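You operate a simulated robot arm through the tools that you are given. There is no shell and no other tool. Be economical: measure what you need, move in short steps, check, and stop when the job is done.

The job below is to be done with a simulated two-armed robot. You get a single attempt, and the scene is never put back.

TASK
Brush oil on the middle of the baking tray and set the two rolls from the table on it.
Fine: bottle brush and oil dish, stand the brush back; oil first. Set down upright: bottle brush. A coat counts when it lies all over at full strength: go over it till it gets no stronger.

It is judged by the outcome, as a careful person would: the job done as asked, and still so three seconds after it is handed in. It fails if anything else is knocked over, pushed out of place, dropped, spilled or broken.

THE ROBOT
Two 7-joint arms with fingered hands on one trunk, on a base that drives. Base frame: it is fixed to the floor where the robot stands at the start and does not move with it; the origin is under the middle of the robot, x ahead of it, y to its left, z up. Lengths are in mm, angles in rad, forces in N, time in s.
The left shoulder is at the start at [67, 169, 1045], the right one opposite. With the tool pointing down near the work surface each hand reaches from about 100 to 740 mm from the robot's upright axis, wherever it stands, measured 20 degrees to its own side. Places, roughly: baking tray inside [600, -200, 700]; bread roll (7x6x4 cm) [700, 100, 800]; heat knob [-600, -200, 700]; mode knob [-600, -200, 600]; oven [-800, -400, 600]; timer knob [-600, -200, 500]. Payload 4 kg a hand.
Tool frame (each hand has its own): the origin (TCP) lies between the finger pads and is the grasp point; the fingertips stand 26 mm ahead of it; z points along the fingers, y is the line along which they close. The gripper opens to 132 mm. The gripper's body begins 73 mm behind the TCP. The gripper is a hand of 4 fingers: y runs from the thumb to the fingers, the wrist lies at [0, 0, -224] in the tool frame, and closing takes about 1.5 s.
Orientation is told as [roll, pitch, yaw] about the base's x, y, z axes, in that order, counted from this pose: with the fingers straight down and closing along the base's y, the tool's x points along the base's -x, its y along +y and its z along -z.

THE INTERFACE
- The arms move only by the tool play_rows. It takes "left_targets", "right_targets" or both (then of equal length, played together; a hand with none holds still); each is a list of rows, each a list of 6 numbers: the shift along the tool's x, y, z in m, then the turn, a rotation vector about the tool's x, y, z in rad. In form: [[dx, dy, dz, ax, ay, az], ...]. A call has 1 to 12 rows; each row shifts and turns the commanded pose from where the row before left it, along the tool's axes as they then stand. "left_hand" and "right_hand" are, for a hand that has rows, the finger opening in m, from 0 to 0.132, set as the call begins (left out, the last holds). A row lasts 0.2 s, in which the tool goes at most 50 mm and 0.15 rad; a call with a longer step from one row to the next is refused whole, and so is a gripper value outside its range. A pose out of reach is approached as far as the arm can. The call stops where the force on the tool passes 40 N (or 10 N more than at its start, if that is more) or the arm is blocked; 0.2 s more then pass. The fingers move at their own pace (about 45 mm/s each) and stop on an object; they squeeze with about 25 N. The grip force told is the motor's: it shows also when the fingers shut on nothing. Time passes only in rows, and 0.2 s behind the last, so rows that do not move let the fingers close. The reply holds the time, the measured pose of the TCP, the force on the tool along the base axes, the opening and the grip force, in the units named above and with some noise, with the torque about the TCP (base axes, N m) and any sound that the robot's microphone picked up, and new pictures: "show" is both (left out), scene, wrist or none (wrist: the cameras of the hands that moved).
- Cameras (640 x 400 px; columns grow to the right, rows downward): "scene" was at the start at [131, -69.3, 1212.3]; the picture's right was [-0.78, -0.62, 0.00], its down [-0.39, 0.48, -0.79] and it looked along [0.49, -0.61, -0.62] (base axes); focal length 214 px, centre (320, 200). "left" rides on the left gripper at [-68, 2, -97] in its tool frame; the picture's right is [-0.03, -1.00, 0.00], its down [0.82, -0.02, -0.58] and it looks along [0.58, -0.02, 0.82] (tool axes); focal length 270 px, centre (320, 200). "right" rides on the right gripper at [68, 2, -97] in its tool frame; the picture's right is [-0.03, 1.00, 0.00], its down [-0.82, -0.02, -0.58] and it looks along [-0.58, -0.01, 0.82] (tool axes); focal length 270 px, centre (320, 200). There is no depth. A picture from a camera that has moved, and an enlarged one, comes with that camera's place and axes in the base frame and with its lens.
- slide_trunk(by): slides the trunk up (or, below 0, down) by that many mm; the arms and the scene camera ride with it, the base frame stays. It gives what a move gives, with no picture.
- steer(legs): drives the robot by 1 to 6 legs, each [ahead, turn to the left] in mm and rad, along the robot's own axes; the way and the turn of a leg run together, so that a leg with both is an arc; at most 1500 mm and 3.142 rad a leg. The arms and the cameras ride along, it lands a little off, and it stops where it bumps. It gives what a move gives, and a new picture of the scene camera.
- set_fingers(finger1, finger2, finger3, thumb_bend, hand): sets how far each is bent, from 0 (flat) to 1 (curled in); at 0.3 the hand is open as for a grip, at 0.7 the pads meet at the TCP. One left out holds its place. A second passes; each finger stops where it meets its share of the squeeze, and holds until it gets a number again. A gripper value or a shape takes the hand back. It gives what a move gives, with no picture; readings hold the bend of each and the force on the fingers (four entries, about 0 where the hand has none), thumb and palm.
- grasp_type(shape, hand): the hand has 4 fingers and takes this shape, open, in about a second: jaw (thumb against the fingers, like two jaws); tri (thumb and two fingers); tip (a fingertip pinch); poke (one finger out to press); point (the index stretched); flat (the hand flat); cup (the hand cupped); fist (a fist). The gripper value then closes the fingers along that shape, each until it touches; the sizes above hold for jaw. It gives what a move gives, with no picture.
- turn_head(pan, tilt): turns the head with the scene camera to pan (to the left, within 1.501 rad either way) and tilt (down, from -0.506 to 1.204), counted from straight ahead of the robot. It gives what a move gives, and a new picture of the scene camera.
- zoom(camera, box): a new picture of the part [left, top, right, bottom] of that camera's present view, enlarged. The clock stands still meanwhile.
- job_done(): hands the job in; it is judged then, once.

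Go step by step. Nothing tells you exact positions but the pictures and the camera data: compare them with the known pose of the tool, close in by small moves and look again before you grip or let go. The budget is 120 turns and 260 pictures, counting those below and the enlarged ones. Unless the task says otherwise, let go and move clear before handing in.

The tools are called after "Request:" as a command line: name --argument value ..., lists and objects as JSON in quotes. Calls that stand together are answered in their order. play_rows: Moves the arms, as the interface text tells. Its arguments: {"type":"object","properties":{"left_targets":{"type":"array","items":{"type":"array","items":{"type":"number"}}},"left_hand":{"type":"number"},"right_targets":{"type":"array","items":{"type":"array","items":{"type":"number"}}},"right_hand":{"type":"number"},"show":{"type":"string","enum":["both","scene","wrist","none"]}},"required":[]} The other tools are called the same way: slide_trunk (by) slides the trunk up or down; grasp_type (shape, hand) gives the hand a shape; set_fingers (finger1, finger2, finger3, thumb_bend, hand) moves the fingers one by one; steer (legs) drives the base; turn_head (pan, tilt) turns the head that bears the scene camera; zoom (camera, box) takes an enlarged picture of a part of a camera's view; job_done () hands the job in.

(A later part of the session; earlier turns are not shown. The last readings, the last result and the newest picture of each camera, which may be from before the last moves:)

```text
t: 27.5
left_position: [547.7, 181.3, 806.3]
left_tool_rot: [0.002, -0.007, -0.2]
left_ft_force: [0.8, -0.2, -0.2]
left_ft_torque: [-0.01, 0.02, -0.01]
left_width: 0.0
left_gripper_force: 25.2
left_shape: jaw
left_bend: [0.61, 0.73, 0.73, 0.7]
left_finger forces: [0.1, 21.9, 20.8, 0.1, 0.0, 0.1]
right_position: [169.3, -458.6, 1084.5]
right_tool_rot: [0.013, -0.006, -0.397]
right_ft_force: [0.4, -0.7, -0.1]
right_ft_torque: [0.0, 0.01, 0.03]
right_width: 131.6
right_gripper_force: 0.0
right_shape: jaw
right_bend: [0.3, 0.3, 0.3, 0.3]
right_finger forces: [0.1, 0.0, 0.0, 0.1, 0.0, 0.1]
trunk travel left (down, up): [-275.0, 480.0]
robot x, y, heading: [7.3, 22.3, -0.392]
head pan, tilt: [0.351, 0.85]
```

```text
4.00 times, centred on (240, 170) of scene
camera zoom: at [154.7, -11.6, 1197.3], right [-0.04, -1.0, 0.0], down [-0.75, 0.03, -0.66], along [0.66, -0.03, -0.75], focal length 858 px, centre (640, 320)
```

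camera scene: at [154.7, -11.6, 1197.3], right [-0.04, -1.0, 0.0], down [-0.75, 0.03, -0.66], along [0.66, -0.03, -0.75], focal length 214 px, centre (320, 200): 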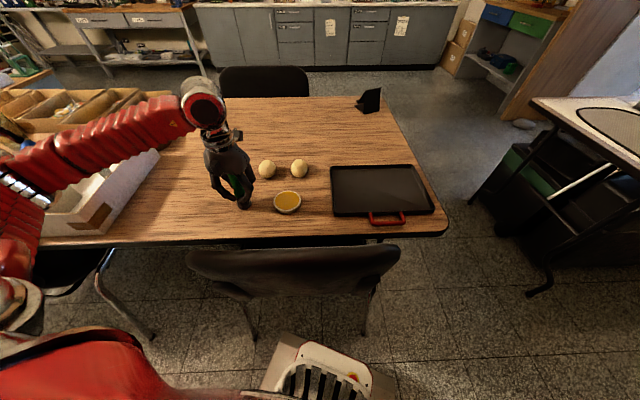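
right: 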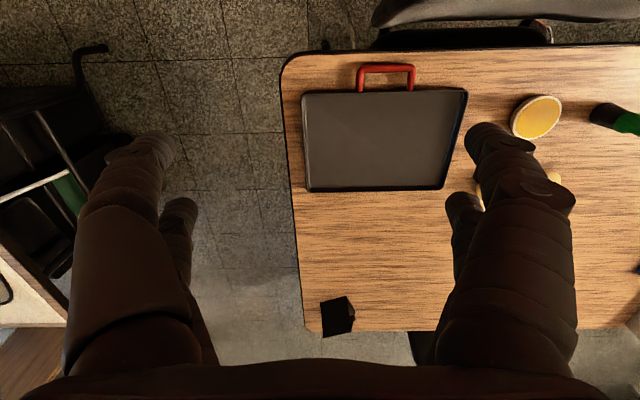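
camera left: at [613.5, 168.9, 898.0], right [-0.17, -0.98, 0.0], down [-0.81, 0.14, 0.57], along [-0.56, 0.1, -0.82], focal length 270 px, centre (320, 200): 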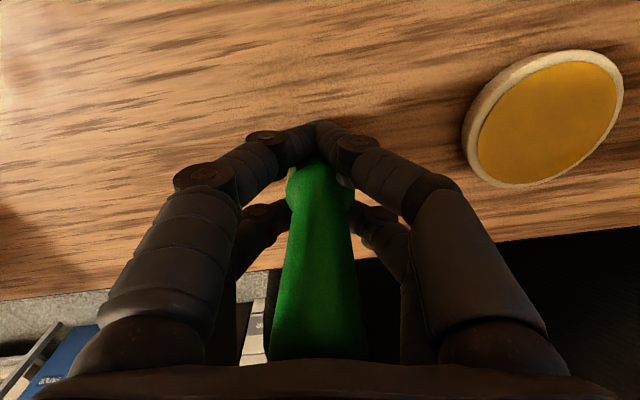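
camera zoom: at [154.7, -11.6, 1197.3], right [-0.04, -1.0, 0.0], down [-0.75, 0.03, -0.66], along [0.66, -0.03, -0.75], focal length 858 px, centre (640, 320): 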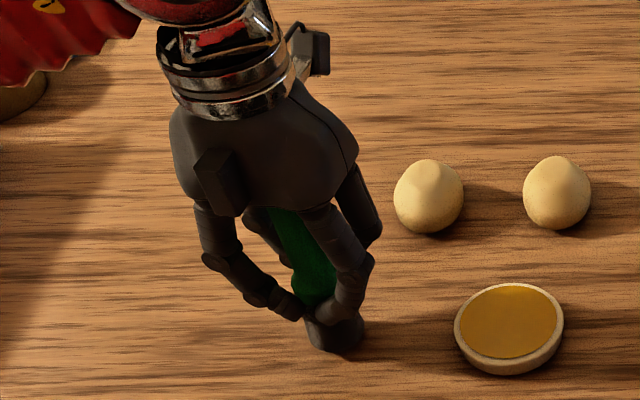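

The brush bottom rose with the hand. Lift 35 mm more and check.

Request:
play_rows --left_targets '[[0, 0, -0.01, 0, 0, 0], [0, 0, -0.0125, 0, 0, 0], [0, 0, -0.0125, 0, 0, 0], [0, 0, 0, 0, 0, 0]]' --show "wrist"

Request:
zoom --camera "scene" --box '[190, 120, 290, 220]'

```text
t: 28.5
left_position: [548.2, 179.1, 841.8]
left_tool_rot: [0.002, -0.007, -0.2]
left_ft_force: [0.6, 0.6, -0.7]
left_ft_torque: [0.02, 0.02, -0.01]
left_width: 0.0
left_gripper_force: 25.3
left_shape: jaw
left_bend: [0.61, 0.73, 0.73, 0.7]
left_finger forces: [0.0, 23.6, 21.2, 0.0, 0.0, 0.0]
right_position: [168.1, -458.5, 1084.6]
right_tool_rot: [0.01, -0.009, -0.396]
right_ft_force: [-0.8, -0.1, 0.8]
right_ft_torque: [0.01, -0.01, -0.02]
right_width: 132.1
right_gripper_force: 0.1
right_shape: jaw
right_bend: [0.3, 0.3, 0.3, 0.3]
right_finger forces: [0.1, 0.1, 0.0, 0.0, 0.0, 0.0]
trunk travel left (down, up): [-275.0, 480.0]
robot x, y, heading: [2.9, 22.9, -0.394]
head pan, tilt: [0.351, 0.85]
camera left: at [614.7, 167.5, 940.5], right [-0.17, -0.98, 0.0], down [-0.81, 0.14, 0.57], along [-0.56, 0.1, -0.82], focal length 270 px, centre (320, 200)
```

left: 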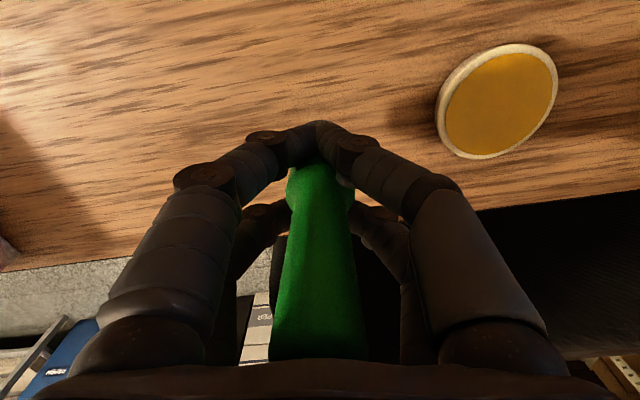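

```text
4.00 times, centred on (240, 170) of scene
camera zoom: at [154.7, -11.6, 1197.3], right [-0.04, -1.0, 0.0], down [-0.75, 0.03, -0.66], along [0.66, -0.03, -0.75], focal length 858 px, centre (640, 320)
```

zoom: 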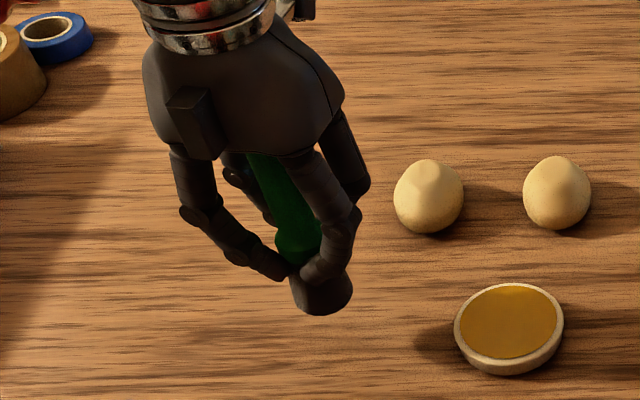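

The brush is held firmly; its bottom is about 65 mm below the TCP. Now carry it over the oil dish at about (547,57).

Request:
play_rows --left_targets '[[0, 0, -0.02, 0, 0, 0], [-0.0063, -0.0296, 0, 0, 0, 0], [-0.0063, -0.0296, 0, 0, 0, 0], [-0.0063, -0.0296, 0, 0, 0, 0], [-0.0061, -0.0296, 0, 0, 0, 0], [0, 0, 0, 0, 0, 0]]' --show "wrist"

Request:
zoom --camera "scene" --box '[220, 120, 350, 230]'

```text
t: 29.9
left_position: [548.4, 56.4, 861.1]
left_tool_rot: [0.002, -0.007, -0.2]
left_ft_force: [-0.1, -0.4, -0.9]
left_ft_torque: [0.01, -0.01, 0.06]
left_width: 0.0
left_gripper_force: 25.3
left_shape: jaw
left_bend: [0.61, 0.73, 0.73, 0.7]
left_finger forces: [0.0, 24.4, 21.7, 0.1, 0.1, 0.0]
right_position: [168.6, -457.5, 1085.8]
right_tool_rot: [0.01, -0.006, -0.397]
right_ft_force: [0.1, 0.1, -0.6]
right_ft_torque: [-0.02, 0.01, 0.01]
right_width: 131.7
right_gripper_force: 0.1
right_shape: jaw
right_bend: [0.3, 0.3, 0.3, 0.3]
right_finger forces: [0.1, 0.1, 0.1, 0.0, 0.1, 0.0]
trunk travel left (down, up): [-275.0, 480.0]
robot x, y, heading: [4.7, 21.1, -0.395]
head pan, tilt: [0.351, 0.85]
camera left: at [615.1, 45.0, 959.9], right [-0.17, -0.98, 0.0], down [-0.81, 0.14, 0.57], along [-0.56, 0.1, -0.82], focal length 270 px, centre (320, 200)
```

left: 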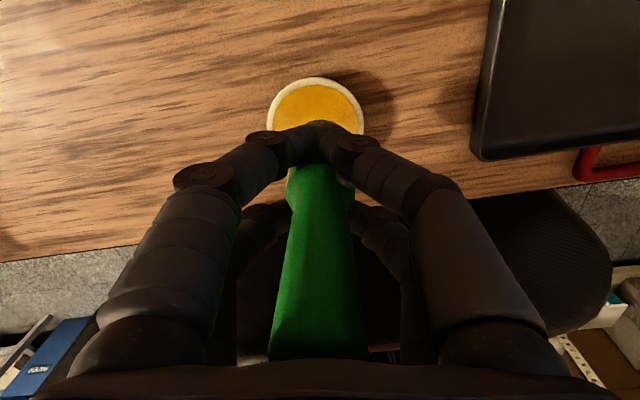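

```text
3.64 times, centred on (285, 175) of scene
camera zoom: at [154.7, -11.6, 1197.3], right [-0.04, -1.0, 0.0], down [-0.75, 0.03, -0.66], along [0.66, -0.03, -0.75], focal length 780 px, centre (447, 291)
```

zoom: 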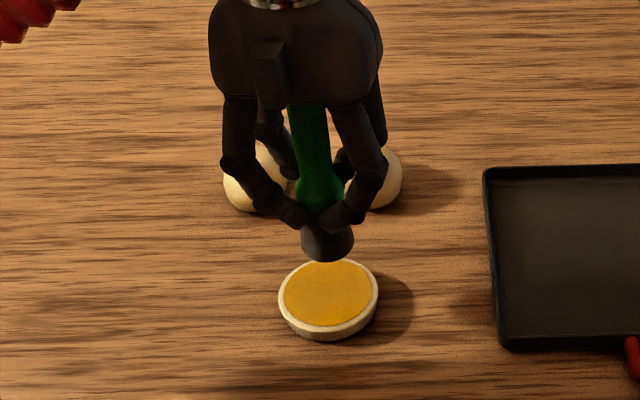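

Brush is nearly over the dish; nudge y by +3 mm and lower it into the oil.

Request:
play_rows --left_targets '[[0.0006, 0.003, 0.016, 0, 0, 0], [0, 0, 0.016, 0, 0, 0], [0, 0, 0.008, 0, 0, 0], [0, 0, 0.007, 0, 0, 0], [0, 0, 0.004, 0, 0, 0], [0, 0, 0.002, 0, 0, 0], [0, 0, 0, 0, 0, 0], [0, 0, 0, 0, 0, 0]]' --show "wrist"

Request:
zoom --camera "scene" --box '[220, 120, 350, 230]'

```text
t: 31.5
left_position: [552.6, 61.5, 815.5]
left_tool_rot: [-0.003, -0.02, -0.203]
left_ft_force: [-3.1, 0.5, 18.0]
left_ft_torque: [0.07, -0.03, 0.04]
left_width: 0.1
left_gripper_force: 24.9
left_shape: jaw
left_bend: [0.61, 0.74, 0.73, 0.7]
left_finger forces: [0.0, 31.1, 28.1, 0.0, 0.0, 0.1]
right_position: [168.6, -457.5, 1086.2]
right_tool_rot: [0.011, -0.005, -0.395]
right_ft_force: [-0.1, 0.8, -0.3]
right_ft_torque: [0.01, 0.0, 0.03]
right_width: 131.9
right_gripper_force: 0.2
right_shape: jaw
right_bend: [0.3, 0.3, 0.3, 0.3]
right_finger forces: [0.0, 0.0, 0.0, 0.0, 0.0, 0.0]
trunk travel left (down, up): [-275.0, 480.0]
robot x, y, heading: [7.9, 22.4, -0.392]
head pan, tilt: [0.351, 0.85]
stopped in row 7 (left hand): the force on the tool passed its limit at 46 N (the readings are from after the stop); the commanded pose is now the measured one
camera left: at [616.5, 50.0, 914.4], right [-0.17, -0.98, 0.0], down [-0.81, 0.15, 0.56], along [-0.55, 0.09, -0.83], focal length 270 px, centre (320, 200)
```

left: 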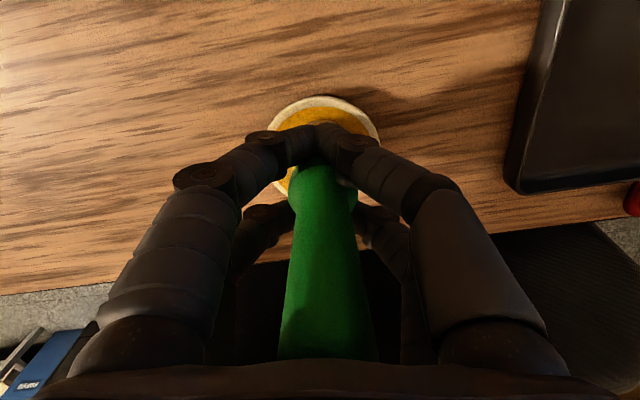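

```text
3.64 times, centred on (285, 175) of scene
camera zoom: at [153.5, -11.7, 1197.2], right [-0.04, -1.0, 0.0], down [-0.75, 0.03, -0.66], along [0.66, -0.03, -0.75], focal length 780 px, centre (447, 291)
```

zoom: 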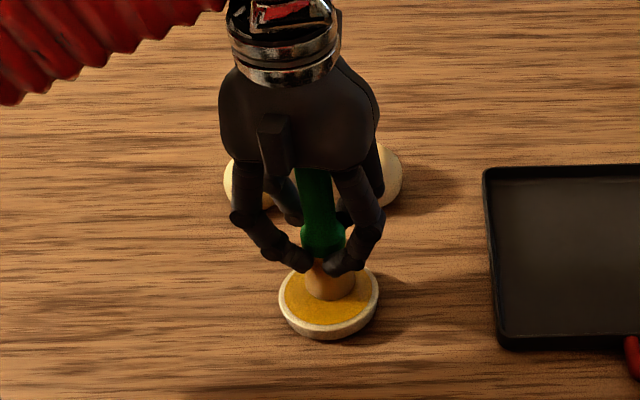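

The bristles have taken oil (they turned yellowish) with firm contact at TCP≈816. Raise and inspect.

Request:
play_rows --left_targets '[[0, 0, -0.004, 0, 0, 0], [0, 0, -0.01, 0, 0, 0], [0, 0, -0.02, 0, 0, 0], [0, 0, -0.02, 0, 0, 0], [0, 0, 0, 0, 0, 0]]' --show "wrist"

Request:
zoom --camera "scene" --box '[220, 120, 350, 230]'

```text
t: 32.7
left_position: [550.1, 62.6, 867.0]
left_tool_rot: [-0.001, -0.014, -0.199]
left_ft_force: [0.4, -0.7, -0.3]
left_ft_torque: [-0.01, 0.0, -0.03]
left_width: 0.2
left_gripper_force: 25.2
left_shape: jaw
left_bend: [0.61, 0.73, 0.73, 0.7]
left_finger forces: [0.0, 24.6, 22.9, 0.0, 0.0, 0.0]
right_position: [170.4, -458.1, 1085.3]
right_tool_rot: [0.01, -0.008, -0.397]
right_ft_force: [0.0, -0.5, -0.2]
right_ft_torque: [0.02, -0.03, -0.03]
right_width: 131.8
right_gripper_force: 0.1
right_shape: jaw
right_bend: [0.3, 0.3, 0.3, 0.3]
right_finger forces: [0.0, 0.0, 0.1, 0.0, 0.0, 0.0]
trunk travel left (down, up): [-275.0, 480.0]
robot x, y, heading: [7.2, 21.1, -0.393]
head pan, tilt: [0.351, 0.85]
camera left: at [616.2, 51.0, 965.3], right [-0.17, -0.98, 0.0], down [-0.81, 0.14, 0.57], along [-0.56, 0.1, -0.82], focal length 270 px, centre (320, 200)
```

left: 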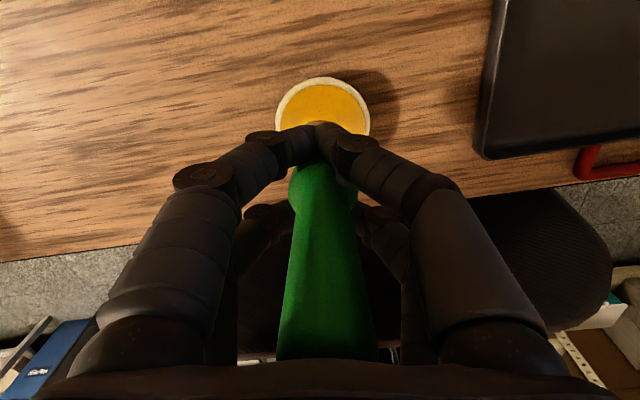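

```text
3.64 times, centred on (285, 175) of scene
camera zoom: at [154.9, -11.7, 1197.2], right [-0.04, -1.0, 0.0], down [-0.75, 0.03, -0.66], along [0.66, -0.03, -0.75], focal length 780 px, centre (447, 291)
```

zoom: 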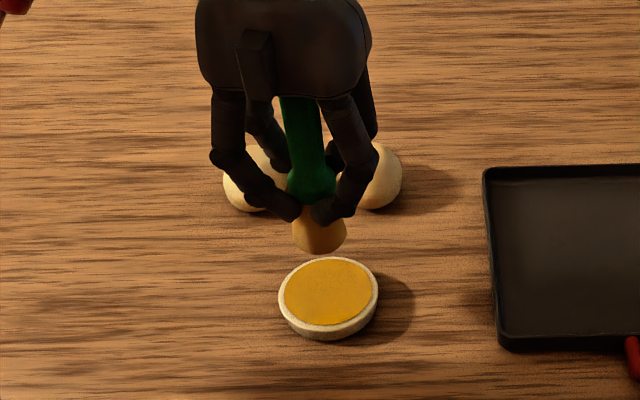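

Bristles are loaded. Let me zoom on the tray to fix its place before brushing.

Request:
zoom --camera "scene" --box '[320, 150, 450, 231]'

```text
4.92 times, centred on (385, 190) of scene
camera zoom: at [154.9, -11.7, 1197.2], right [-0.04, -1.0, 0.0], down [-0.75, 0.03, -0.66], along [0.66, -0.03, -0.75], focal length 1056 px, centre (0, 247)
```

zoom: 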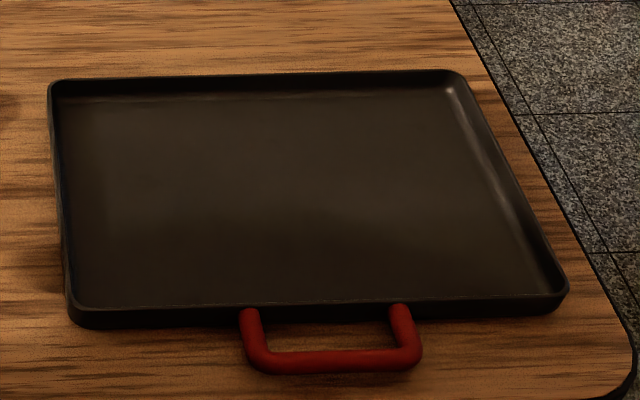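

Tray floor spans about x 513–689, y -335…-75; centre (601,-205). Move over the centre and descend part way.

Request:
play_rows --left_targets '[[-0.0172, -0.0419, 0, 0, 0, 0], [-0.0172, -0.0419, 0, 0, 0, 0], [-0.0172, -0.0419, 0, 0, 0, 0], [-0.0172, -0.0419, 0, 0, 0, 0], [-0.0172, -0.0419, 0, 0, 0, 0], [-0.017, -0.042, 0, 0, 0, 0], [0, 0, 0.02, 0, 0, 0], [0, 0, 0.015, 0, 0, 0], [0, 0, 0, 0, 0, 0]]' --show "both"

```text
t: 34.7
left_position: [602.7, -205.0, 831.2]
left_tool_rot: [-0.001, -0.015, -0.199]
left_ft_force: [1.0, -0.2, -1.1]
left_ft_torque: [0.05, -0.02, 0.0]
left_width: 0.2
left_gripper_force: 24.7
left_shape: jaw
left_bend: [0.61, 0.73, 0.73, 0.7]
left_finger forces: [0.1, 25.5, 22.6, 0.0, 0.0, 0.1]
right_position: [169.4, -458.1, 1085.6]
right_tool_rot: [0.012, -0.006, -0.396]
right_ft_force: [0.5, -0.1, 0.4]
right_ft_torque: [0.05, -0.02, 0.01]
right_width: 132.0
right_gripper_force: 0.1
right_shape: jaw
right_bend: [0.3, 0.3, 0.3, 0.3]
right_finger forces: [0.1, 0.1, 0.0, 0.1, 0.0, 0.0]
trunk travel left (down, up): [-275.0, 480.0]
robot x, y, heading: [5.9, 23.1, -0.396]
head pan, tilt: [0.351, 0.85]
camera scene: at [154.9, -11.9, 1197.3], right [-0.04, -1.0, 0.0], down [-0.75, 0.03, -0.66], along [0.66, -0.03, -0.75], focal length 214 px, centre (320, 200)
camera left: at [669.2, -217.9, 929.9], right [-0.17, -0.98, 0.0], down [-0.81, 0.14, 0.57], along [-0.56, 0.1, -0.82], focal length 270 px, centre (320, 200)
```

scene: 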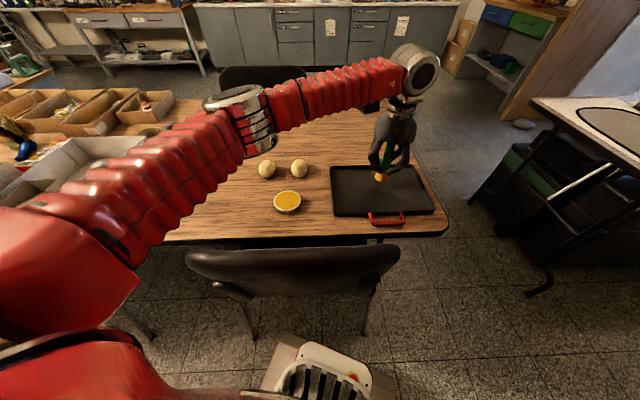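
left: 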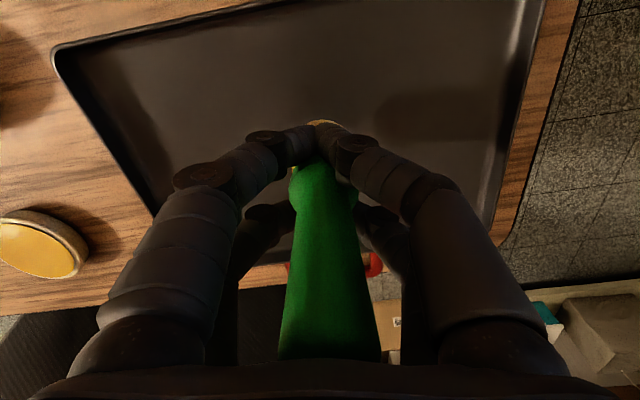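

Reach is fine. Descend carefully to feel for the tray floor.

Request:
play_rows --left_targets '[[0, 0, 0.012, 0, 0, 0], [0, 0, 0.007, 0, 0, 0], [0, 0, 0.003, 0, 0, 0], [0, 0, 0, 0, 0, 0]]' --show "none"

```text
t: 35.7
left_position: [603.4, -205.2, 810.7]
left_tool_rot: [-0.002, -0.014, -0.199]
left_ft_force: [-0.1, 0.0, 0.0]
left_ft_torque: [0.0, 0.03, -0.01]
left_width: 0.0
left_gripper_force: 24.8
left_shape: jaw
left_bend: [0.61, 0.73, 0.73, 0.7]
left_finger forces: [0.0, 25.6, 22.2, 0.0, 0.0, 0.0]
right_position: [168.9, -458.1, 1085.0]
right_tool_rot: [0.011, -0.008, -0.396]
right_ft_force: [-0.4, 0.6, 0.2]
right_ft_torque: [-0.03, 0.02, 0.01]
right_width: 131.7
right_gripper_force: 0.1
right_shape: jaw
right_bend: [0.3, 0.3, 0.3, 0.3]
right_finger forces: [0.0, 0.0, 0.0, 0.0, 0.0, 0.0]
trunk travel left (down, up): [-275.0, 480.0]
robot x, y, heading: [9.1, 22.5, -0.391]
head pan, tilt: [0.351, 0.85]
```

Request:
play_rows --left_targets '[[0, 0, 0.002, 0, 0, 0], [0, 0, 0.001, 0, 0, 0], [0, 0, 0, 0, 0, 0]]' --show "none"

Request:
zoom --camera "scene" --box '[320, 140, 450, 231]'

```text
t: 36.5
left_position: [603.3, -204.7, 807.8]
left_tool_rot: [-0.001, -0.013, -0.199]
left_ft_force: [0.7, -0.3, -1.3]
left_ft_torque: [-0.01, 0.03, 0.01]
left_width: 0.1
left_gripper_force: 25.2
left_shape: jaw
left_bend: [0.6, 0.73, 0.73, 0.7]
left_finger forces: [0.1, 25.3, 21.9, 0.0, 0.0, 0.1]
right_position: [169.6, -457.0, 1084.8]
right_tool_rot: [0.01, -0.008, -0.396]
right_ft_force: [0.0, -0.9, 0.1]
right_ft_torque: [-0.01, 0.01, 0.0]
right_width: 132.2
right_gripper_force: 0.2
right_shape: jaw
right_bend: [0.3, 0.3, 0.3, 0.3]
right_finger forces: [0.1, 0.1, 0.0, 0.0, 0.1, 0.0]
trunk travel left (down, up): [-275.0, 480.0]
robot x, y, heading: [6.1, 18.2, -0.392]
head pan, tilt: [0.351, 0.85]
```

```text
4.40 times, centred on (385, 186) of scene
camera zoom: at [154.9, -11.8, 1197.2], right [-0.04, -1.0, 0.0], down [-0.75, 0.03, -0.66], along [0.66, -0.03, -0.75], focal length 943 px, centre (34, 264)
```

zoom: 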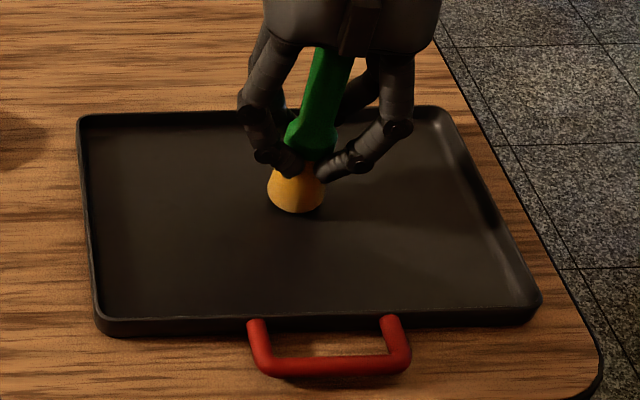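

Not touching yet; lower further in 1 mm steps.

Request:
play_rows --left_targets '[[0, 0, 0.001, 0, 0, 0], [0, 0, 0.001, 0, 0, 0], [0, 0, 0.001, 0, 0, 0], [0, 0, 0, 0, 0, 0]]' --show "none"

```text
t: 37.5
left_position: [603.2, -204.8, 806.2]
left_tool_rot: [-0.001, -0.014, -0.2]
left_ft_force: [0.3, -0.3, -0.5]
left_ft_torque: [-0.01, -0.02, -0.02]
left_width: 0.0
left_gripper_force: 24.8
left_shape: jaw
left_bend: [0.6, 0.73, 0.73, 0.7]
left_finger forces: [0.0, 25.5, 21.9, 0.0, 0.0, 0.0]
right_position: [169.4, -459.3, 1085.7]
right_tool_rot: [0.011, -0.007, -0.397]
right_ft_force: [-1.0, -0.2, -0.1]
right_ft_torque: [0.01, 0.04, -0.02]
right_width: 132.0
right_gripper_force: 0.2
right_shape: jaw
right_bend: [0.3, 0.3, 0.3, 0.3]
right_finger forces: [0.0, 0.0, 0.1, 0.0, 0.0, 0.0]
trunk travel left (down, up): [-275.0, 480.0]
robot x, y, heading: [6.3, 18.9, -0.395]
head pan, tilt: [0.351, 0.85]
```

Request:
play_rows --left_targets '[[0, 0, 0.001, 0, 0, 0], [0, 0, 0.001, 0, 0, 0], [0, 0, 0, 0, 0, 0]]' --show "none"

Request:
zoom --camera "scene" --box '[320, 140, 450, 231]'

```text
t: 38.3
left_position: [602.0, -203.7, 804.9]
left_tool_rot: [-0.001, -0.015, -0.199]
left_ft_force: [0.3, -0.9, -0.3]
left_ft_torque: [-0.05, -0.02, -0.01]
left_width: 0.0
left_gripper_force: 24.8
left_shape: jaw
left_bend: [0.6, 0.73, 0.73, 0.7]
left_finger forces: [0.0, 25.7, 23.0, 0.1, 0.0, 0.1]
right_position: [170.7, -457.0, 1084.3]
right_tool_rot: [0.009, -0.007, -0.396]
right_ft_force: [-0.4, 0.6, -0.2]
right_ft_torque: [0.0, 0.01, -0.01]
right_width: 132.0
right_gripper_force: 0.0
right_shape: jaw
right_bend: [0.3, 0.3, 0.3, 0.3]
right_finger forces: [0.0, 0.1, 0.0, 0.0, 0.0, 0.0]
trunk travel left (down, up): [-275.0, 480.0]
robot x, y, heading: [4.9, 21.2, -0.393]
head pan, tilt: [0.351, 0.85]
```

```text
4.40 times, centred on (385, 186) of scene
camera zoom: at [155.0, -11.8, 1197.2], right [-0.04, -1.0, 0.0], down [-0.75, 0.03, -0.66], along [0.66, -0.03, -0.75], focal length 943 px, centre (34, 264)
```

zoom: 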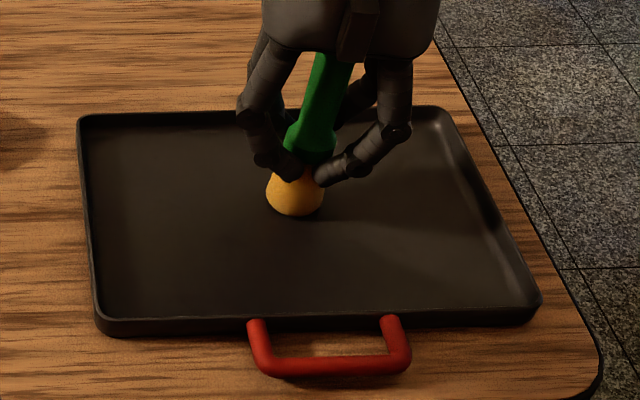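

Request:
play_rows --left_targets '[[0, 0, 0.001, 0, 0, 0], [0, 0, 0.001, 0, 0, 0], [0, 0, 0.001, 0, 0, 0], [0, 0, 0, 0, 0, 0]]' --show "none"

```text
t: 39.3
left_position: [602.6, -204.7, 802.3]
left_tool_rot: [-0.002, -0.016, -0.198]
left_ft_force: [1.1, -0.6, 4.8]
left_ft_torque: [-0.07, -0.12, 0.01]
left_width: 0.0
left_gripper_force: 25.7
left_shape: jaw
left_bend: [0.6, 0.73, 0.73, 0.7]
left_finger forces: [0.0, 26.4, 23.9, 0.0, 0.0, 0.0]
right_position: [168.6, -456.7, 1085.3]
right_tool_rot: [0.009, -0.007, -0.396]
right_ft_force: [0.3, -1.0, 0.2]
right_ft_torque: [0.02, -0.04, 0.01]
right_width: 132.0
right_gripper_force: 0.0
right_shape: jaw
right_bend: [0.3, 0.3, 0.3, 0.3]
right_finger forces: [0.0, 0.0, 0.1, 0.0, 0.0, 0.1]
trunk travel left (down, up): [-275.0, 480.0]
robot x, y, heading: [5.1, 21.6, -0.394]
head pan, tilt: [0.351, 0.85]
```

Light contact (≈5 N) at TCP z≈802. Make a first stroke along y and look at the mark.

Request:
play_rows --left_targets '[[-0.004, -0.0196, 0, 0, 0, 0], [-0.004, -0.0196, 0, 0, 0, 0], [-0.004, -0.0196, 0, 0, 0, 0], [0.004, 0.0196, 0, 0, 0, 0], [0.004, 0.0196, 0, 0, 0, 0], [0.004, 0.0196, 0, 0, 0, 0], [0.004, 0.0196, 0, 0, 0, 0], [0.004, 0.0196, 0, 0, 0, 0], [0.004, 0.0196, 0, 0, 0, 0]]' --show "none"

Request:
zoom --camera "scene" --box '[320, 140, 450, 231]'

```text
t: 41.3
left_position: [602.5, -143.4, 801.5]
left_tool_rot: [-0.001, -0.012, -0.199]
left_ft_force: [-0.3, -1.5, 7.4]
left_ft_torque: [-0.11, -0.13, -0.03]
left_width: 0.0
left_gripper_force: 25.0
left_shape: jaw
left_bend: [0.6, 0.74, 0.73, 0.7]
left_finger forces: [0.0, 15.9, 29.9, 0.0, 0.5, 0.0]
right_position: [167.9, -457.2, 1086.1]
right_tool_rot: [0.012, -0.008, -0.396]
right_ft_force: [-0.4, -0.1, 0.1]
right_ft_torque: [0.01, 0.03, -0.01]
right_width: 131.9
right_gripper_force: 0.1
right_shape: jaw
right_bend: [0.3, 0.3, 0.3, 0.3]
right_finger forces: [0.0, 0.0, 0.1, 0.0, 0.0, 0.0]
trunk travel left (down, up): [-275.0, 480.0]
robot x, y, heading: [6.2, 22.7, -0.392]
head pan, tilt: [0.351, 0.85]
```

```text
4.40 times, centred on (385, 186) of scene
camera zoom: at [154.3, -11.5, 1197.3], right [-0.04, -1.0, 0.0], down [-0.75, 0.03, -0.66], along [0.66, -0.03, -0.75], focal length 943 px, centre (34, 264)
```

zoom: 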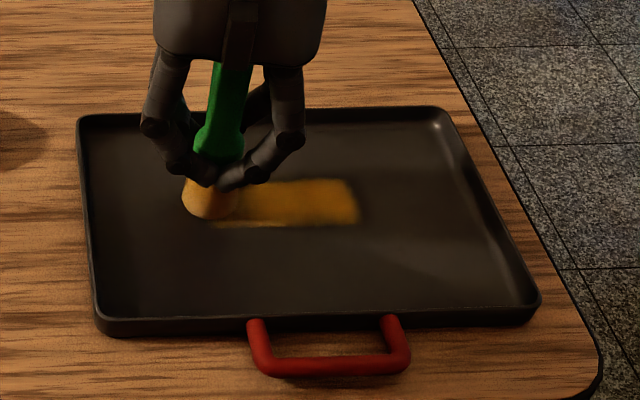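

It leaves a clear oil stripe. Now raster the middle area in overlapping strokes.

Request:
play_rows --left_targets '[[-0.006, -0.0294, 0, 0, 0, 0], [-0.006, -0.0294, 0, 0, 0, 0], [-0.006, -0.0294, 0, 0, 0, 0], [-0.006, -0.0294, 0, 0, 0, 0], [-0.0176, 0.0036, 0, 0, 0, 0], [0.006, 0.0294, 0, 0, 0, 0], [0.006, 0.0294, 0, 0, 0, 0], [0.006, 0.0294, 0, 0, 0, 0], [0.006, 0.0294, 0, 0, 0, 0], [-0.0176, 0.0036, 0, 0, 0, 0]]' --show "none"

Request:
zoom --camera "scene" --box '[320, 140, 450, 231]'

```text
t: 43.5
left_position: [639.1, -145.5, 802.5]
left_tool_rot: [-0.002, -0.015, -0.201]
left_ft_force: [-0.8, -0.3, 1.9]
left_ft_torque: [-0.07, 0.02, 0.01]
left_width: 0.1
left_gripper_force: 24.7
left_shape: jaw
left_bend: [0.6, 0.74, 0.73, 0.7]
left_finger forces: [0.1, 0.0, 32.5, 0.0, 0.1, 0.0]
right_position: [167.9, -458.1, 1085.1]
right_tool_rot: [0.011, -0.009, -0.397]
right_ft_force: [0.5, -0.2, 0.5]
right_ft_torque: [-0.05, 0.03, 0.02]
right_width: 132.4
right_gripper_force: 0.0
right_shape: jaw
right_bend: [0.3, 0.3, 0.3, 0.3]
right_finger forces: [0.0, 0.0, 0.0, 0.0, 0.1, 0.0]
trunk travel left (down, up): [-275.0, 480.0]
robot x, y, heading: [6.5, 20.8, -0.39]
head pan, tilt: [0.351, 0.85]
```

```text
4.40 times, centred on (385, 186) of scene
camera zoom: at [154.5, -11.8, 1197.3], right [-0.04, -1.0, 0.0], down [-0.75, 0.03, -0.66], along [0.66, -0.03, -0.75], focal length 943 px, centre (34, 264)
```

zoom: 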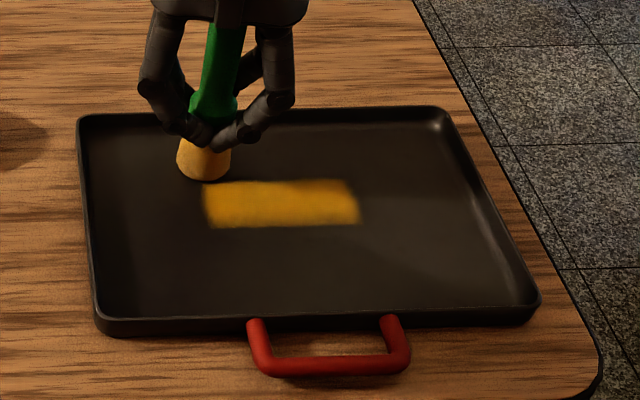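

The oil takes only inside a bounded patch (about x ≲633, y -150…-254). I'll do the near rows at x≈584 and 568.

Request:
play_rows --left_targets '[[0.027, -0.0054, 0.0003, 0, 0, 0], [0.027, -0.0054, 0.0003, 0, 0, 0], [-0.006, -0.0294, 0, 0, 0, 0], [-0.006, -0.0294, 0, 0, 0, 0], [-0.006, -0.0294, 0, 0, 0, 0], [-0.006, -0.0294, 0, 0, 0, 0], [0.0157, -0.0032, 0, 0, 0, 0], [0.006, 0.0294, 0, 0, 0, 0], [0.006, 0.0294, 0, 0, 0, 0], [0.006, 0.0294, 0, 0, 0, 0], [0.006, 0.0294, 0, 0, 0, 0]]' --show "none"

Request:
zoom --camera "scene" --box '[320, 140, 450, 231]'

```text
t: 45.9
left_position: [567.8, -145.6, 799.9]
left_tool_rot: [-0.004, -0.017, -0.199]
left_ft_force: [1.1, -2.2, 14.1]
left_ft_torque: [-0.13, -0.05, -0.01]
left_width: 0.1
left_gripper_force: 25.2
left_shape: jaw
left_bend: [0.6, 0.75, 0.74, 0.7]
left_finger forces: [0.1, 0.1, 31.3, 0.0, 1.6, 0.1]
right_position: [169.7, -457.7, 1085.3]
right_tool_rot: [0.01, -0.008, -0.396]
right_ft_force: [0.4, 0.7, -0.1]
right_ft_torque: [0.0, -0.04, 0.0]
right_width: 132.2
right_gripper_force: 0.1
right_shape: jaw
right_bend: [0.3, 0.3, 0.3, 0.3]
right_finger forces: [0.1, 0.0, 0.0, 0.1, 0.0, 0.0]
trunk travel left (down, up): [-275.0, 480.0]
robot x, y, heading: [8.0, 20.3, -0.396]
head pan, tilt: [0.351, 0.85]
```

```text
4.40 times, centred on (385, 186) of scene
camera zoom: at [154.1, -11.3, 1197.5], right [-0.04, -1.0, 0.0], down [-0.75, 0.03, -0.66], along [0.66, -0.03, -0.75], focal length 943 px, centre (34, 264)
```

zoom: 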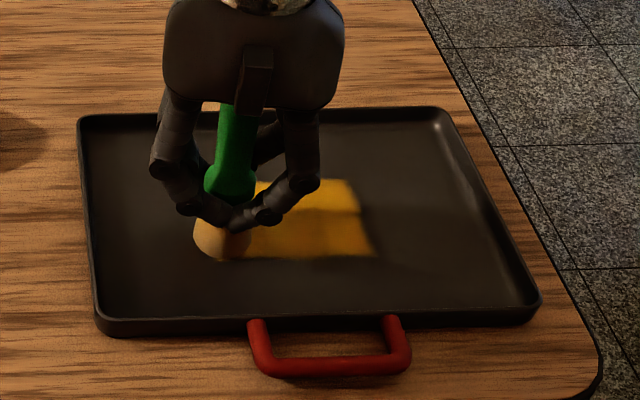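

Patch grows toward the robot. Another pass near the front edge, easing pressure slightly, then lift aside to see.

Request:
play_rows --left_targets '[[0.0127, -0.0024, -0.0007, 0, 0, 0], [-0.006, -0.0294, 0, 0, 0, 0], [-0.006, -0.0294, 0, 0, 0, 0], [-0.006, -0.0294, 0, 0, 0, 0], [-0.006, -0.0294, 0, 0, 0, 0], [-0.0176, 0.0036, 0, 0, 0, 0], [0.006, 0.0294, 0, 0, 0, 0], [0.006, 0.0294, 0, 0, 0, 0], [0.006, 0.0294, 0, 0, 0, 0], [0.006, 0.0294, 0, 0, 0, 0], [0.004, 0.02, -0.02, 0, 0, 0], [0.006, 0.0294, -0.03, 0, 0, 0]]' --show "none"

Request:
zoom --camera "scene" --box '[320, 140, 450, 231]'

```text
t: 48.5
left_position: [571.8, -92.5, 849.1]
left_tool_rot: [-0.003, -0.015, -0.198]
left_ft_force: [-0.3, -0.2, -1.1]
left_ft_torque: [-0.03, 0.02, -0.01]
left_width: 0.0
left_gripper_force: 24.7
left_shape: jaw
left_bend: [0.6, 0.75, 0.74, 0.7]
left_finger forces: [0.0, 0.1, 0.1, 0.1, 2.5, 0.0]
right_position: [169.2, -458.5, 1085.8]
right_tool_rot: [0.011, -0.009, -0.395]
right_ft_force: [0.9, -0.8, -0.1]
right_ft_torque: [-0.01, -0.01, 0.03]
right_width: 131.9
right_gripper_force: 0.0
right_shape: jaw
right_bend: [0.3, 0.3, 0.3, 0.3]
right_finger forces: [0.1, 0.0, 0.0, 0.1, 0.1, 0.1]
trunk travel left (down, up): [-275.0, 480.0]
robot x, y, heading: [1.3, 21.1, -0.396]
head pan, tilt: [0.351, 0.85]
```

```text
4.40 times, centred on (385, 186) of scene
camera zoom: at [154.6, -11.3, 1197.3], right [-0.04, -1.0, 0.0], down [-0.75, 0.03, -0.66], along [0.66, -0.03, -0.75], focal length 943 px, centre (34, 264)
```

zoom: 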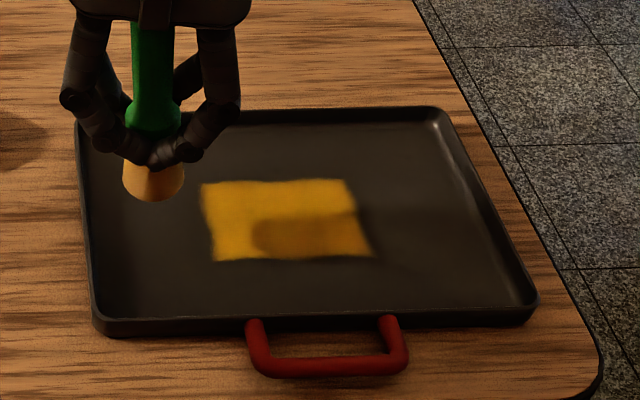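

The patch looks like a bounded square, with maybe the hand's shadow on it. Finger forces dropped, so I check the grip first.

Request:
zoom --camera "left" --box '[220, 100, 440, 240]'

Request:
zoom --camera "scene" --box '[310, 120, 390, 190]'

```text
2.86 times, centred on (330, 170) of left
camera zoom: at [638.0, -103.6, 947.5], right [-0.17, -0.98, 0.0], down [-0.81, 0.14, 0.57], along [-0.56, 0.1, -0.82], focal length 772 px, centre (291, 286)
```

zoom: 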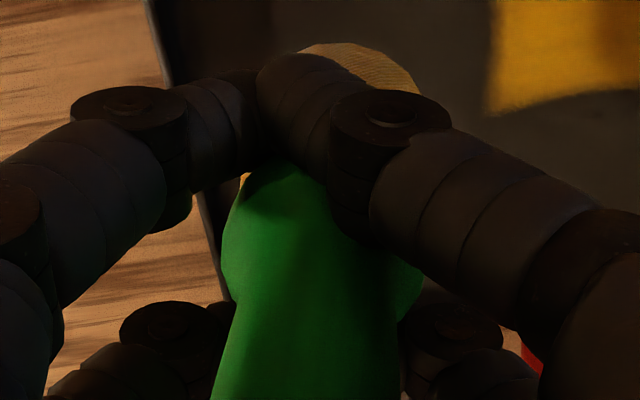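

```text
5.71 times, centred on (350, 155) of scene
camera zoom: at [154.6, -11.3, 1197.3], right [-0.04, -1.0, 0.0], down [-0.75, 0.03, -0.66], along [0.66, -0.03, -0.75], focal length 1226 px, centre (149, 457)
```

zoom: 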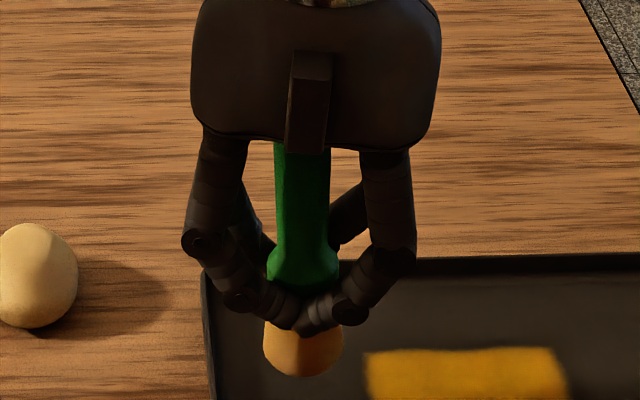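

The brush is caged with its collar resting just above the fingers – holds, though looser. I'll carry it gently over the dish and view the coat without shadow.

Request:
play_rows --left_targets '[[0, 0, -0.01, 0, 0, 0], [0.0066, 0.0183, 0, 0, 0, 0], [0.0066, 0.0183, 0, 0, 0, 0], [0.0066, 0.0183, 0, 0, 0, 0], [0.0066, 0.0183, 0, 0, 0, 0], [0.0066, 0.0183, 0, 0, 0, 0], [0.0066, 0.0183, 0, 0, 0, 0], [0.0066, 0.0183, 0, 0, 0, 0], [0.0066, 0.0183, 0, 0, 0, 0], [0, 0, 0, 0, 0, 0]]' --show "wrist"

Request:
zoom --camera "scene" --box '[340, 155, 420, 225]'

Request:
zoom --camera "scene" --box '[220, 110, 350, 230]'

```text
t: 50.7
left_position: [550.0, 59.3, 863.3]
left_tool_rot: [-0.002, -0.013, -0.2]
left_ft_force: [-0.1, 0.4, -0.7]
left_ft_torque: [0.02, -0.01, -0.02]
left_width: 0.0
left_gripper_force: 25.4
left_shape: jaw
left_bend: [0.6, 0.75, 0.74, 0.7]
left_finger forces: [0.0, 0.0, 0.1, 0.1, 3.2, 0.0]
right_position: [168.6, -457.6, 1084.4]
right_tool_rot: [0.01, -0.005, -0.397]
right_ft_force: [0.0, -0.2, -0.5]
right_ft_torque: [-0.02, 0.02, -0.03]
right_width: 132.0
right_gripper_force: 0.1
right_shape: jaw
right_bend: [0.3, 0.3, 0.3, 0.3]
right_finger forces: [0.0, 0.0, 0.1, 0.0, 0.0, 0.1]
trunk travel left (down, up): [-275.0, 480.0]
robot x, y, heading: [5.8, 21.1, -0.393]
head pan, tilt: [0.351, 0.85]
camera left: at [615.9, 47.4, 960.8], right [-0.17, -0.98, 0.0], down [-0.81, 0.14, 0.57], along [-0.56, 0.1, -0.82], focal length 270 px, centre (320, 200)
```

left: 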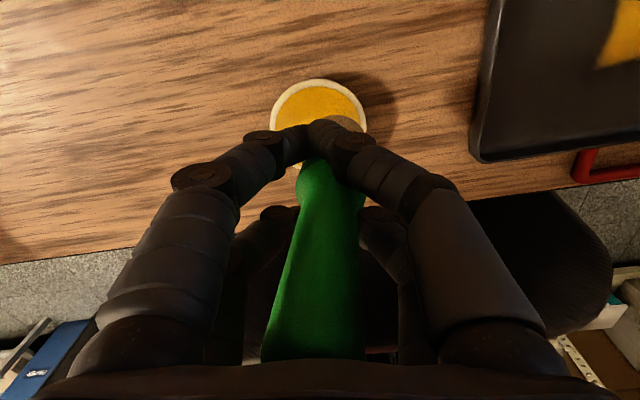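

```text
5.71 times, centred on (380, 190) of scene
camera zoom: at [154.9, -11.7, 1197.2], right [-0.04, -1.0, 0.0], down [-0.75, 0.03, -0.66], along [0.66, -0.03, -0.75], focal length 1226 px, centre (-23, 257)
```

zoom: 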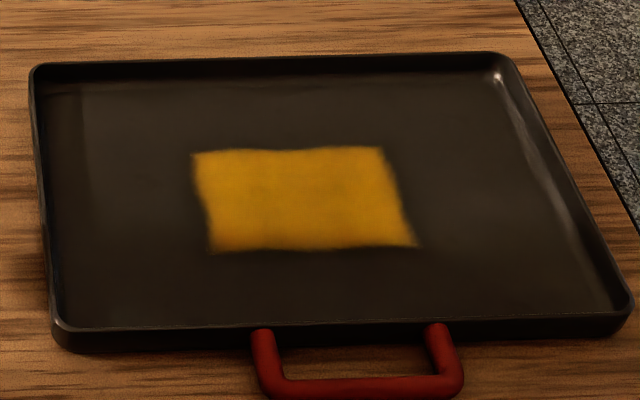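

```text
3.33 times, centred on (285, 170) of scene
camera zoom: at [154.9, -11.7, 1197.2], right [-0.04, -1.0, 0.0], down [-0.75, 0.03, -0.66], along [0.66, -0.03, -0.75], focal length 715 px, centre (437, 300)
```

zoom: 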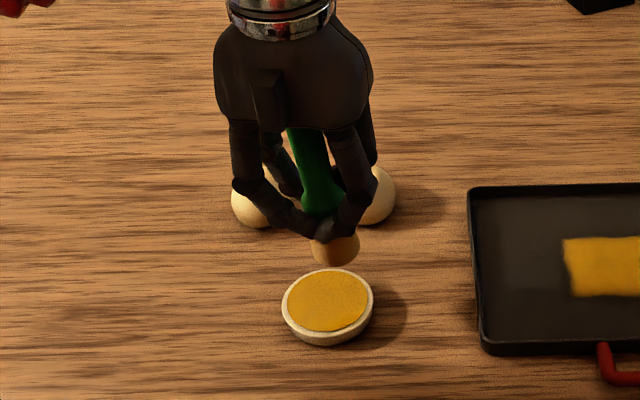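

The coat is fairly even but a bit duller at the edges, so I'll re-dip and go over again. Shift slightly to centre the brush in the dish and lower gently.

Request:
play_rows --left_targets '[[0.0094, 0.0062, 0, 0, 0, 0], [0, 0, 0.02, 0, 0, 0], [0, 0, 0.015, 0, 0, 0], [0, 0, 0.005, 0, 0, 0], [0, 0, 0.002, 0, 0, 0], [0, 0, 0, 0, 0, 0]]' --show "none"

Request:
zoom --camera "scene" --box '[220, 110, 350, 230]'

```text
t: 52.1
left_position: [540.8, 67.1, 817.7]
left_tool_rot: [-0.001, -0.012, -0.2]
left_ft_force: [0.4, -0.2, -0.8]
left_ft_torque: [-0.02, 0.02, 0.0]
left_width: 0.0
left_gripper_force: 24.8
left_shape: jaw
left_bend: [0.6, 0.75, 0.74, 0.7]
left_finger forces: [0.0, 0.0, 0.1, 0.0, 3.4, 0.0]
right_position: [169.0, -457.4, 1084.8]
right_tool_rot: [0.01, -0.007, -0.397]
right_ft_force: [-1.1, -0.1, -0.8]
right_ft_torque: [-0.03, -0.01, -0.01]
right_width: 131.9
right_gripper_force: 0.1
right_shape: jaw
right_bend: [0.3, 0.3, 0.3, 0.3]
right_finger forces: [0.0, 0.0, 0.1, 0.0, 0.1, 0.0]
trunk travel left (down, up): [-275.0, 480.0]
robot x, y, heading: [4.4, 24.8, -0.391]
head pan, tilt: [0.351, 0.85]
```

```text
3.33 times, centred on (285, 170) of scene
camera zoom: at [154.8, -11.6, 1197.3], right [-0.04, -1.0, 0.0], down [-0.75, 0.03, -0.66], along [0.66, -0.03, -0.75], focal length 715 px, centre (437, 300)
```

zoom: 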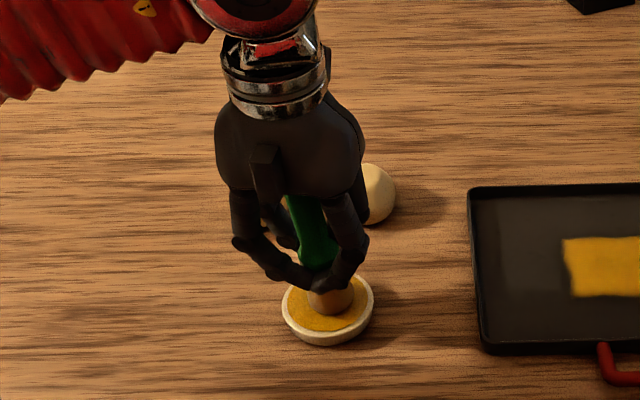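

Well centred in the dish, no contact yet. Lower in small steps until light contact.

Request:
play_rows --left_targets '[[0, 0, 0.0015, 0, 0, 0], [0, 0, 0.001, 0, 0, 0], [0, 0, 0.001, 0, 0, 0], [0, 0, 0, 0, 0, 0]]' --show "none"

Request:
zoom --camera "scene" --box '[250, 160, 330, 230]'

```text
t: 53.1
left_position: [542.6, 66.9, 814.7]
left_tool_rot: [-0.001, -0.015, -0.198]
left_ft_force: [-0.3, -1.7, 9.9]
left_ft_torque: [-0.02, -0.05, -0.01]
left_width: 0.0
left_gripper_force: 25.5
left_shape: jaw
left_bend: [0.6, 0.75, 0.74, 0.7]
left_finger forces: [0.0, 0.0, 0.0, 0.0, 4.8, 0.1]
right_position: [167.2, -458.7, 1085.8]
right_tool_rot: [0.011, -0.006, -0.395]
right_ft_force: [0.7, 1.1, 0.2]
right_ft_torque: [0.01, -0.02, -0.04]
right_width: 132.0
right_gripper_force: 0.1
right_shape: jaw
right_bend: [0.3, 0.3, 0.3, 0.3]
right_finger forces: [0.0, 0.0, 0.0, 0.0, 0.1, 0.0]
trunk travel left (down, up): [-275.0, 480.0]
robot x, y, heading: [4.8, 20.0, -0.393]
head pan, tilt: [0.351, 0.85]
```

```text
5.71 times, centred on (290, 195) of scene
camera zoom: at [153.9, -11.8, 1197.5], right [-0.04, -1.0, 0.0], down [-0.75, 0.03, -0.66], along [0.66, -0.03, -0.75], focal length 1226 px, centre (491, 229)
```

zoom: 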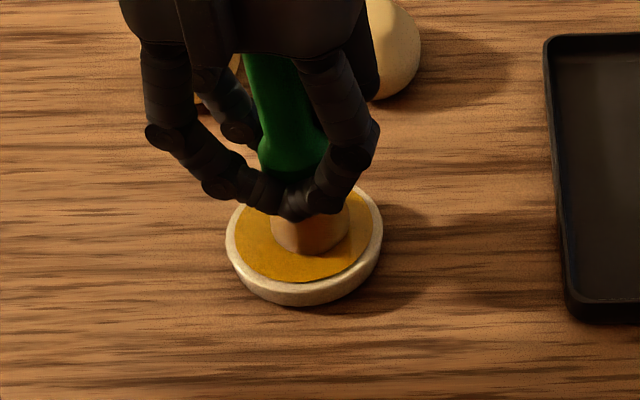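

Dipped with ~10 N contact. Lift and carry back over the tray's far-left part of the patch, stopping just above the floor.

Request:
play_rows --left_targets '[[0, 0, 0, 0, 0, 0], [0, 0, -0.015, 0, 0, 0], [0, 0, -0.033, 0, 0, 0], [-0.0192, -0.0315, 0, 0, 0, 0], [-0.0192, -0.0315, 0, 0, 0, 0], [-0.0192, -0.0315, 0, 0, 0, 0], [-0.0192, -0.0315, 0, 0, 0, 0], [-0.0192, -0.0315, 0, 0, 0, 0], [-0.0192, -0.0315, 0, 0, 0, 0], [0, 0, 0.03, 0, 0, 0], [0, 0, 0.02, 0, 0, 0], [0, 0, 0.005, 0, 0, 0]]' --show "none"

Request:
zoom --camera "scene" --box '[320, 140, 450, 231]'

```text
t: 55.7
left_position: [617.3, -139.6, 808.0]
left_tool_rot: [-0.001, -0.012, -0.199]
left_ft_force: [0.2, 1.2, 0.0]
left_ft_torque: [0.03, 0.0, 0.04]
left_width: 0.0
left_gripper_force: 24.9
left_shape: jaw
left_bend: [0.6, 0.75, 0.74, 0.7]
left_finger forces: [0.0, 0.0, 0.0, 0.1, 3.5, 0.0]
right_position: [169.1, -457.6, 1085.1]
right_tool_rot: [0.01, -0.006, -0.396]
right_ft_force: [0.3, 0.2, 0.6]
right_ft_torque: [-0.02, -0.03, 0.01]
right_width: 132.0
right_gripper_force: 0.2
right_shape: jaw
right_bend: [0.3, 0.3, 0.3, 0.3]
right_finger forces: [0.1, 0.0, 0.1, 0.0, 0.0, 0.0]
trunk travel left (down, up): [-275.0, 480.0]
robot x, y, heading: [4.6, 23.7, -0.394]
head pan, tilt: [0.351, 0.85]
```

```text
4.40 times, centred on (385, 186) of scene
camera zoom: at [154.9, -11.9, 1197.2], right [-0.04, -1.0, 0.0], down [-0.75, 0.03, -0.66], along [0.66, -0.03, -0.75], focal length 943 px, centre (34, 264)
```

zoom: 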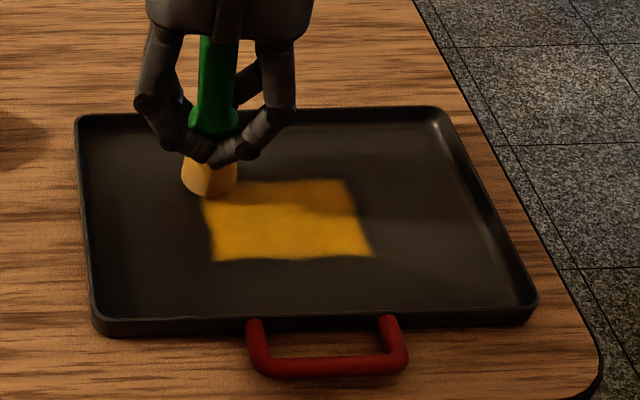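

Brush is over the far-left patch corner. Lower to contact and start the second coat.

Request:
play_rows --left_targets '[[0, 0, 0.0065, 0, 0, 0], [-0.0057, -0.028, 0, 0, 0, 0], [-0.0057, -0.028, 0, 0, 0, 0], [-0.0057, -0.028, 0, 0, 0, 0], [-0.0057, -0.028, 0, 0, 0, 0], [0.0157, -0.0032, 0, 0, 0, 0], [0.0057, 0.028, 0, 0, 0, 0], [0.0057, 0.028, 0, 0, 0, 0], [0.0057, 0.028, 0, 0, 0, 0], [0.0057, 0.028, 0, 0, 0, 0], [0.0157, -0.0032, 0, 0, 0, 0]]' --show "none"

Request:
zoom --camera "scene" --box '[320, 140, 450, 231]'

```text
t: 58.1
left_position: [584.5, -142.4, 803.3]
left_tool_rot: [-0.003, -0.015, -0.202]
left_ft_force: [-0.5, -0.4, -0.7]
left_ft_torque: [0.01, 0.0, 0.03]
left_width: 0.0
left_gripper_force: 24.9
left_shape: jaw
left_bend: [0.6, 0.75, 0.74, 0.7]
left_finger forces: [0.0, 0.1, 0.1, 0.0, 3.8, 0.0]
right_position: [168.6, -457.6, 1085.3]
right_tool_rot: [0.01, -0.007, -0.395]
right_ft_force: [-0.5, -0.2, -0.1]
right_ft_torque: [0.0, 0.0, 0.05]
right_width: 132.0
right_gripper_force: 0.1
right_shape: jaw
right_bend: [0.3, 0.3, 0.3, 0.3]
right_finger forces: [0.0, 0.0, 0.0, 0.0, 0.0, 0.0]
trunk travel left (down, up): [-275.0, 480.0]
robot x, y, heading: [5.0, 19.9, -0.395]
head pan, tilt: [0.351, 0.85]
```

```text
4.40 times, centred on (385, 186) of scene
camera zoom: at [154.8, -11.8, 1197.3], right [-0.04, -1.0, 0.0], down [-0.75, 0.03, -0.66], along [0.66, -0.03, -0.75], focal length 943 px, centre (34, 264)
```

zoom: 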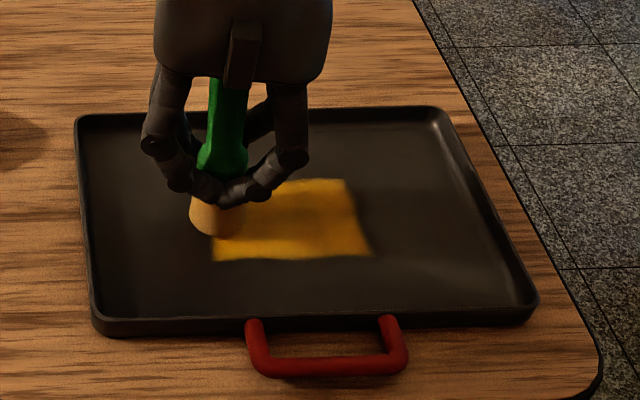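

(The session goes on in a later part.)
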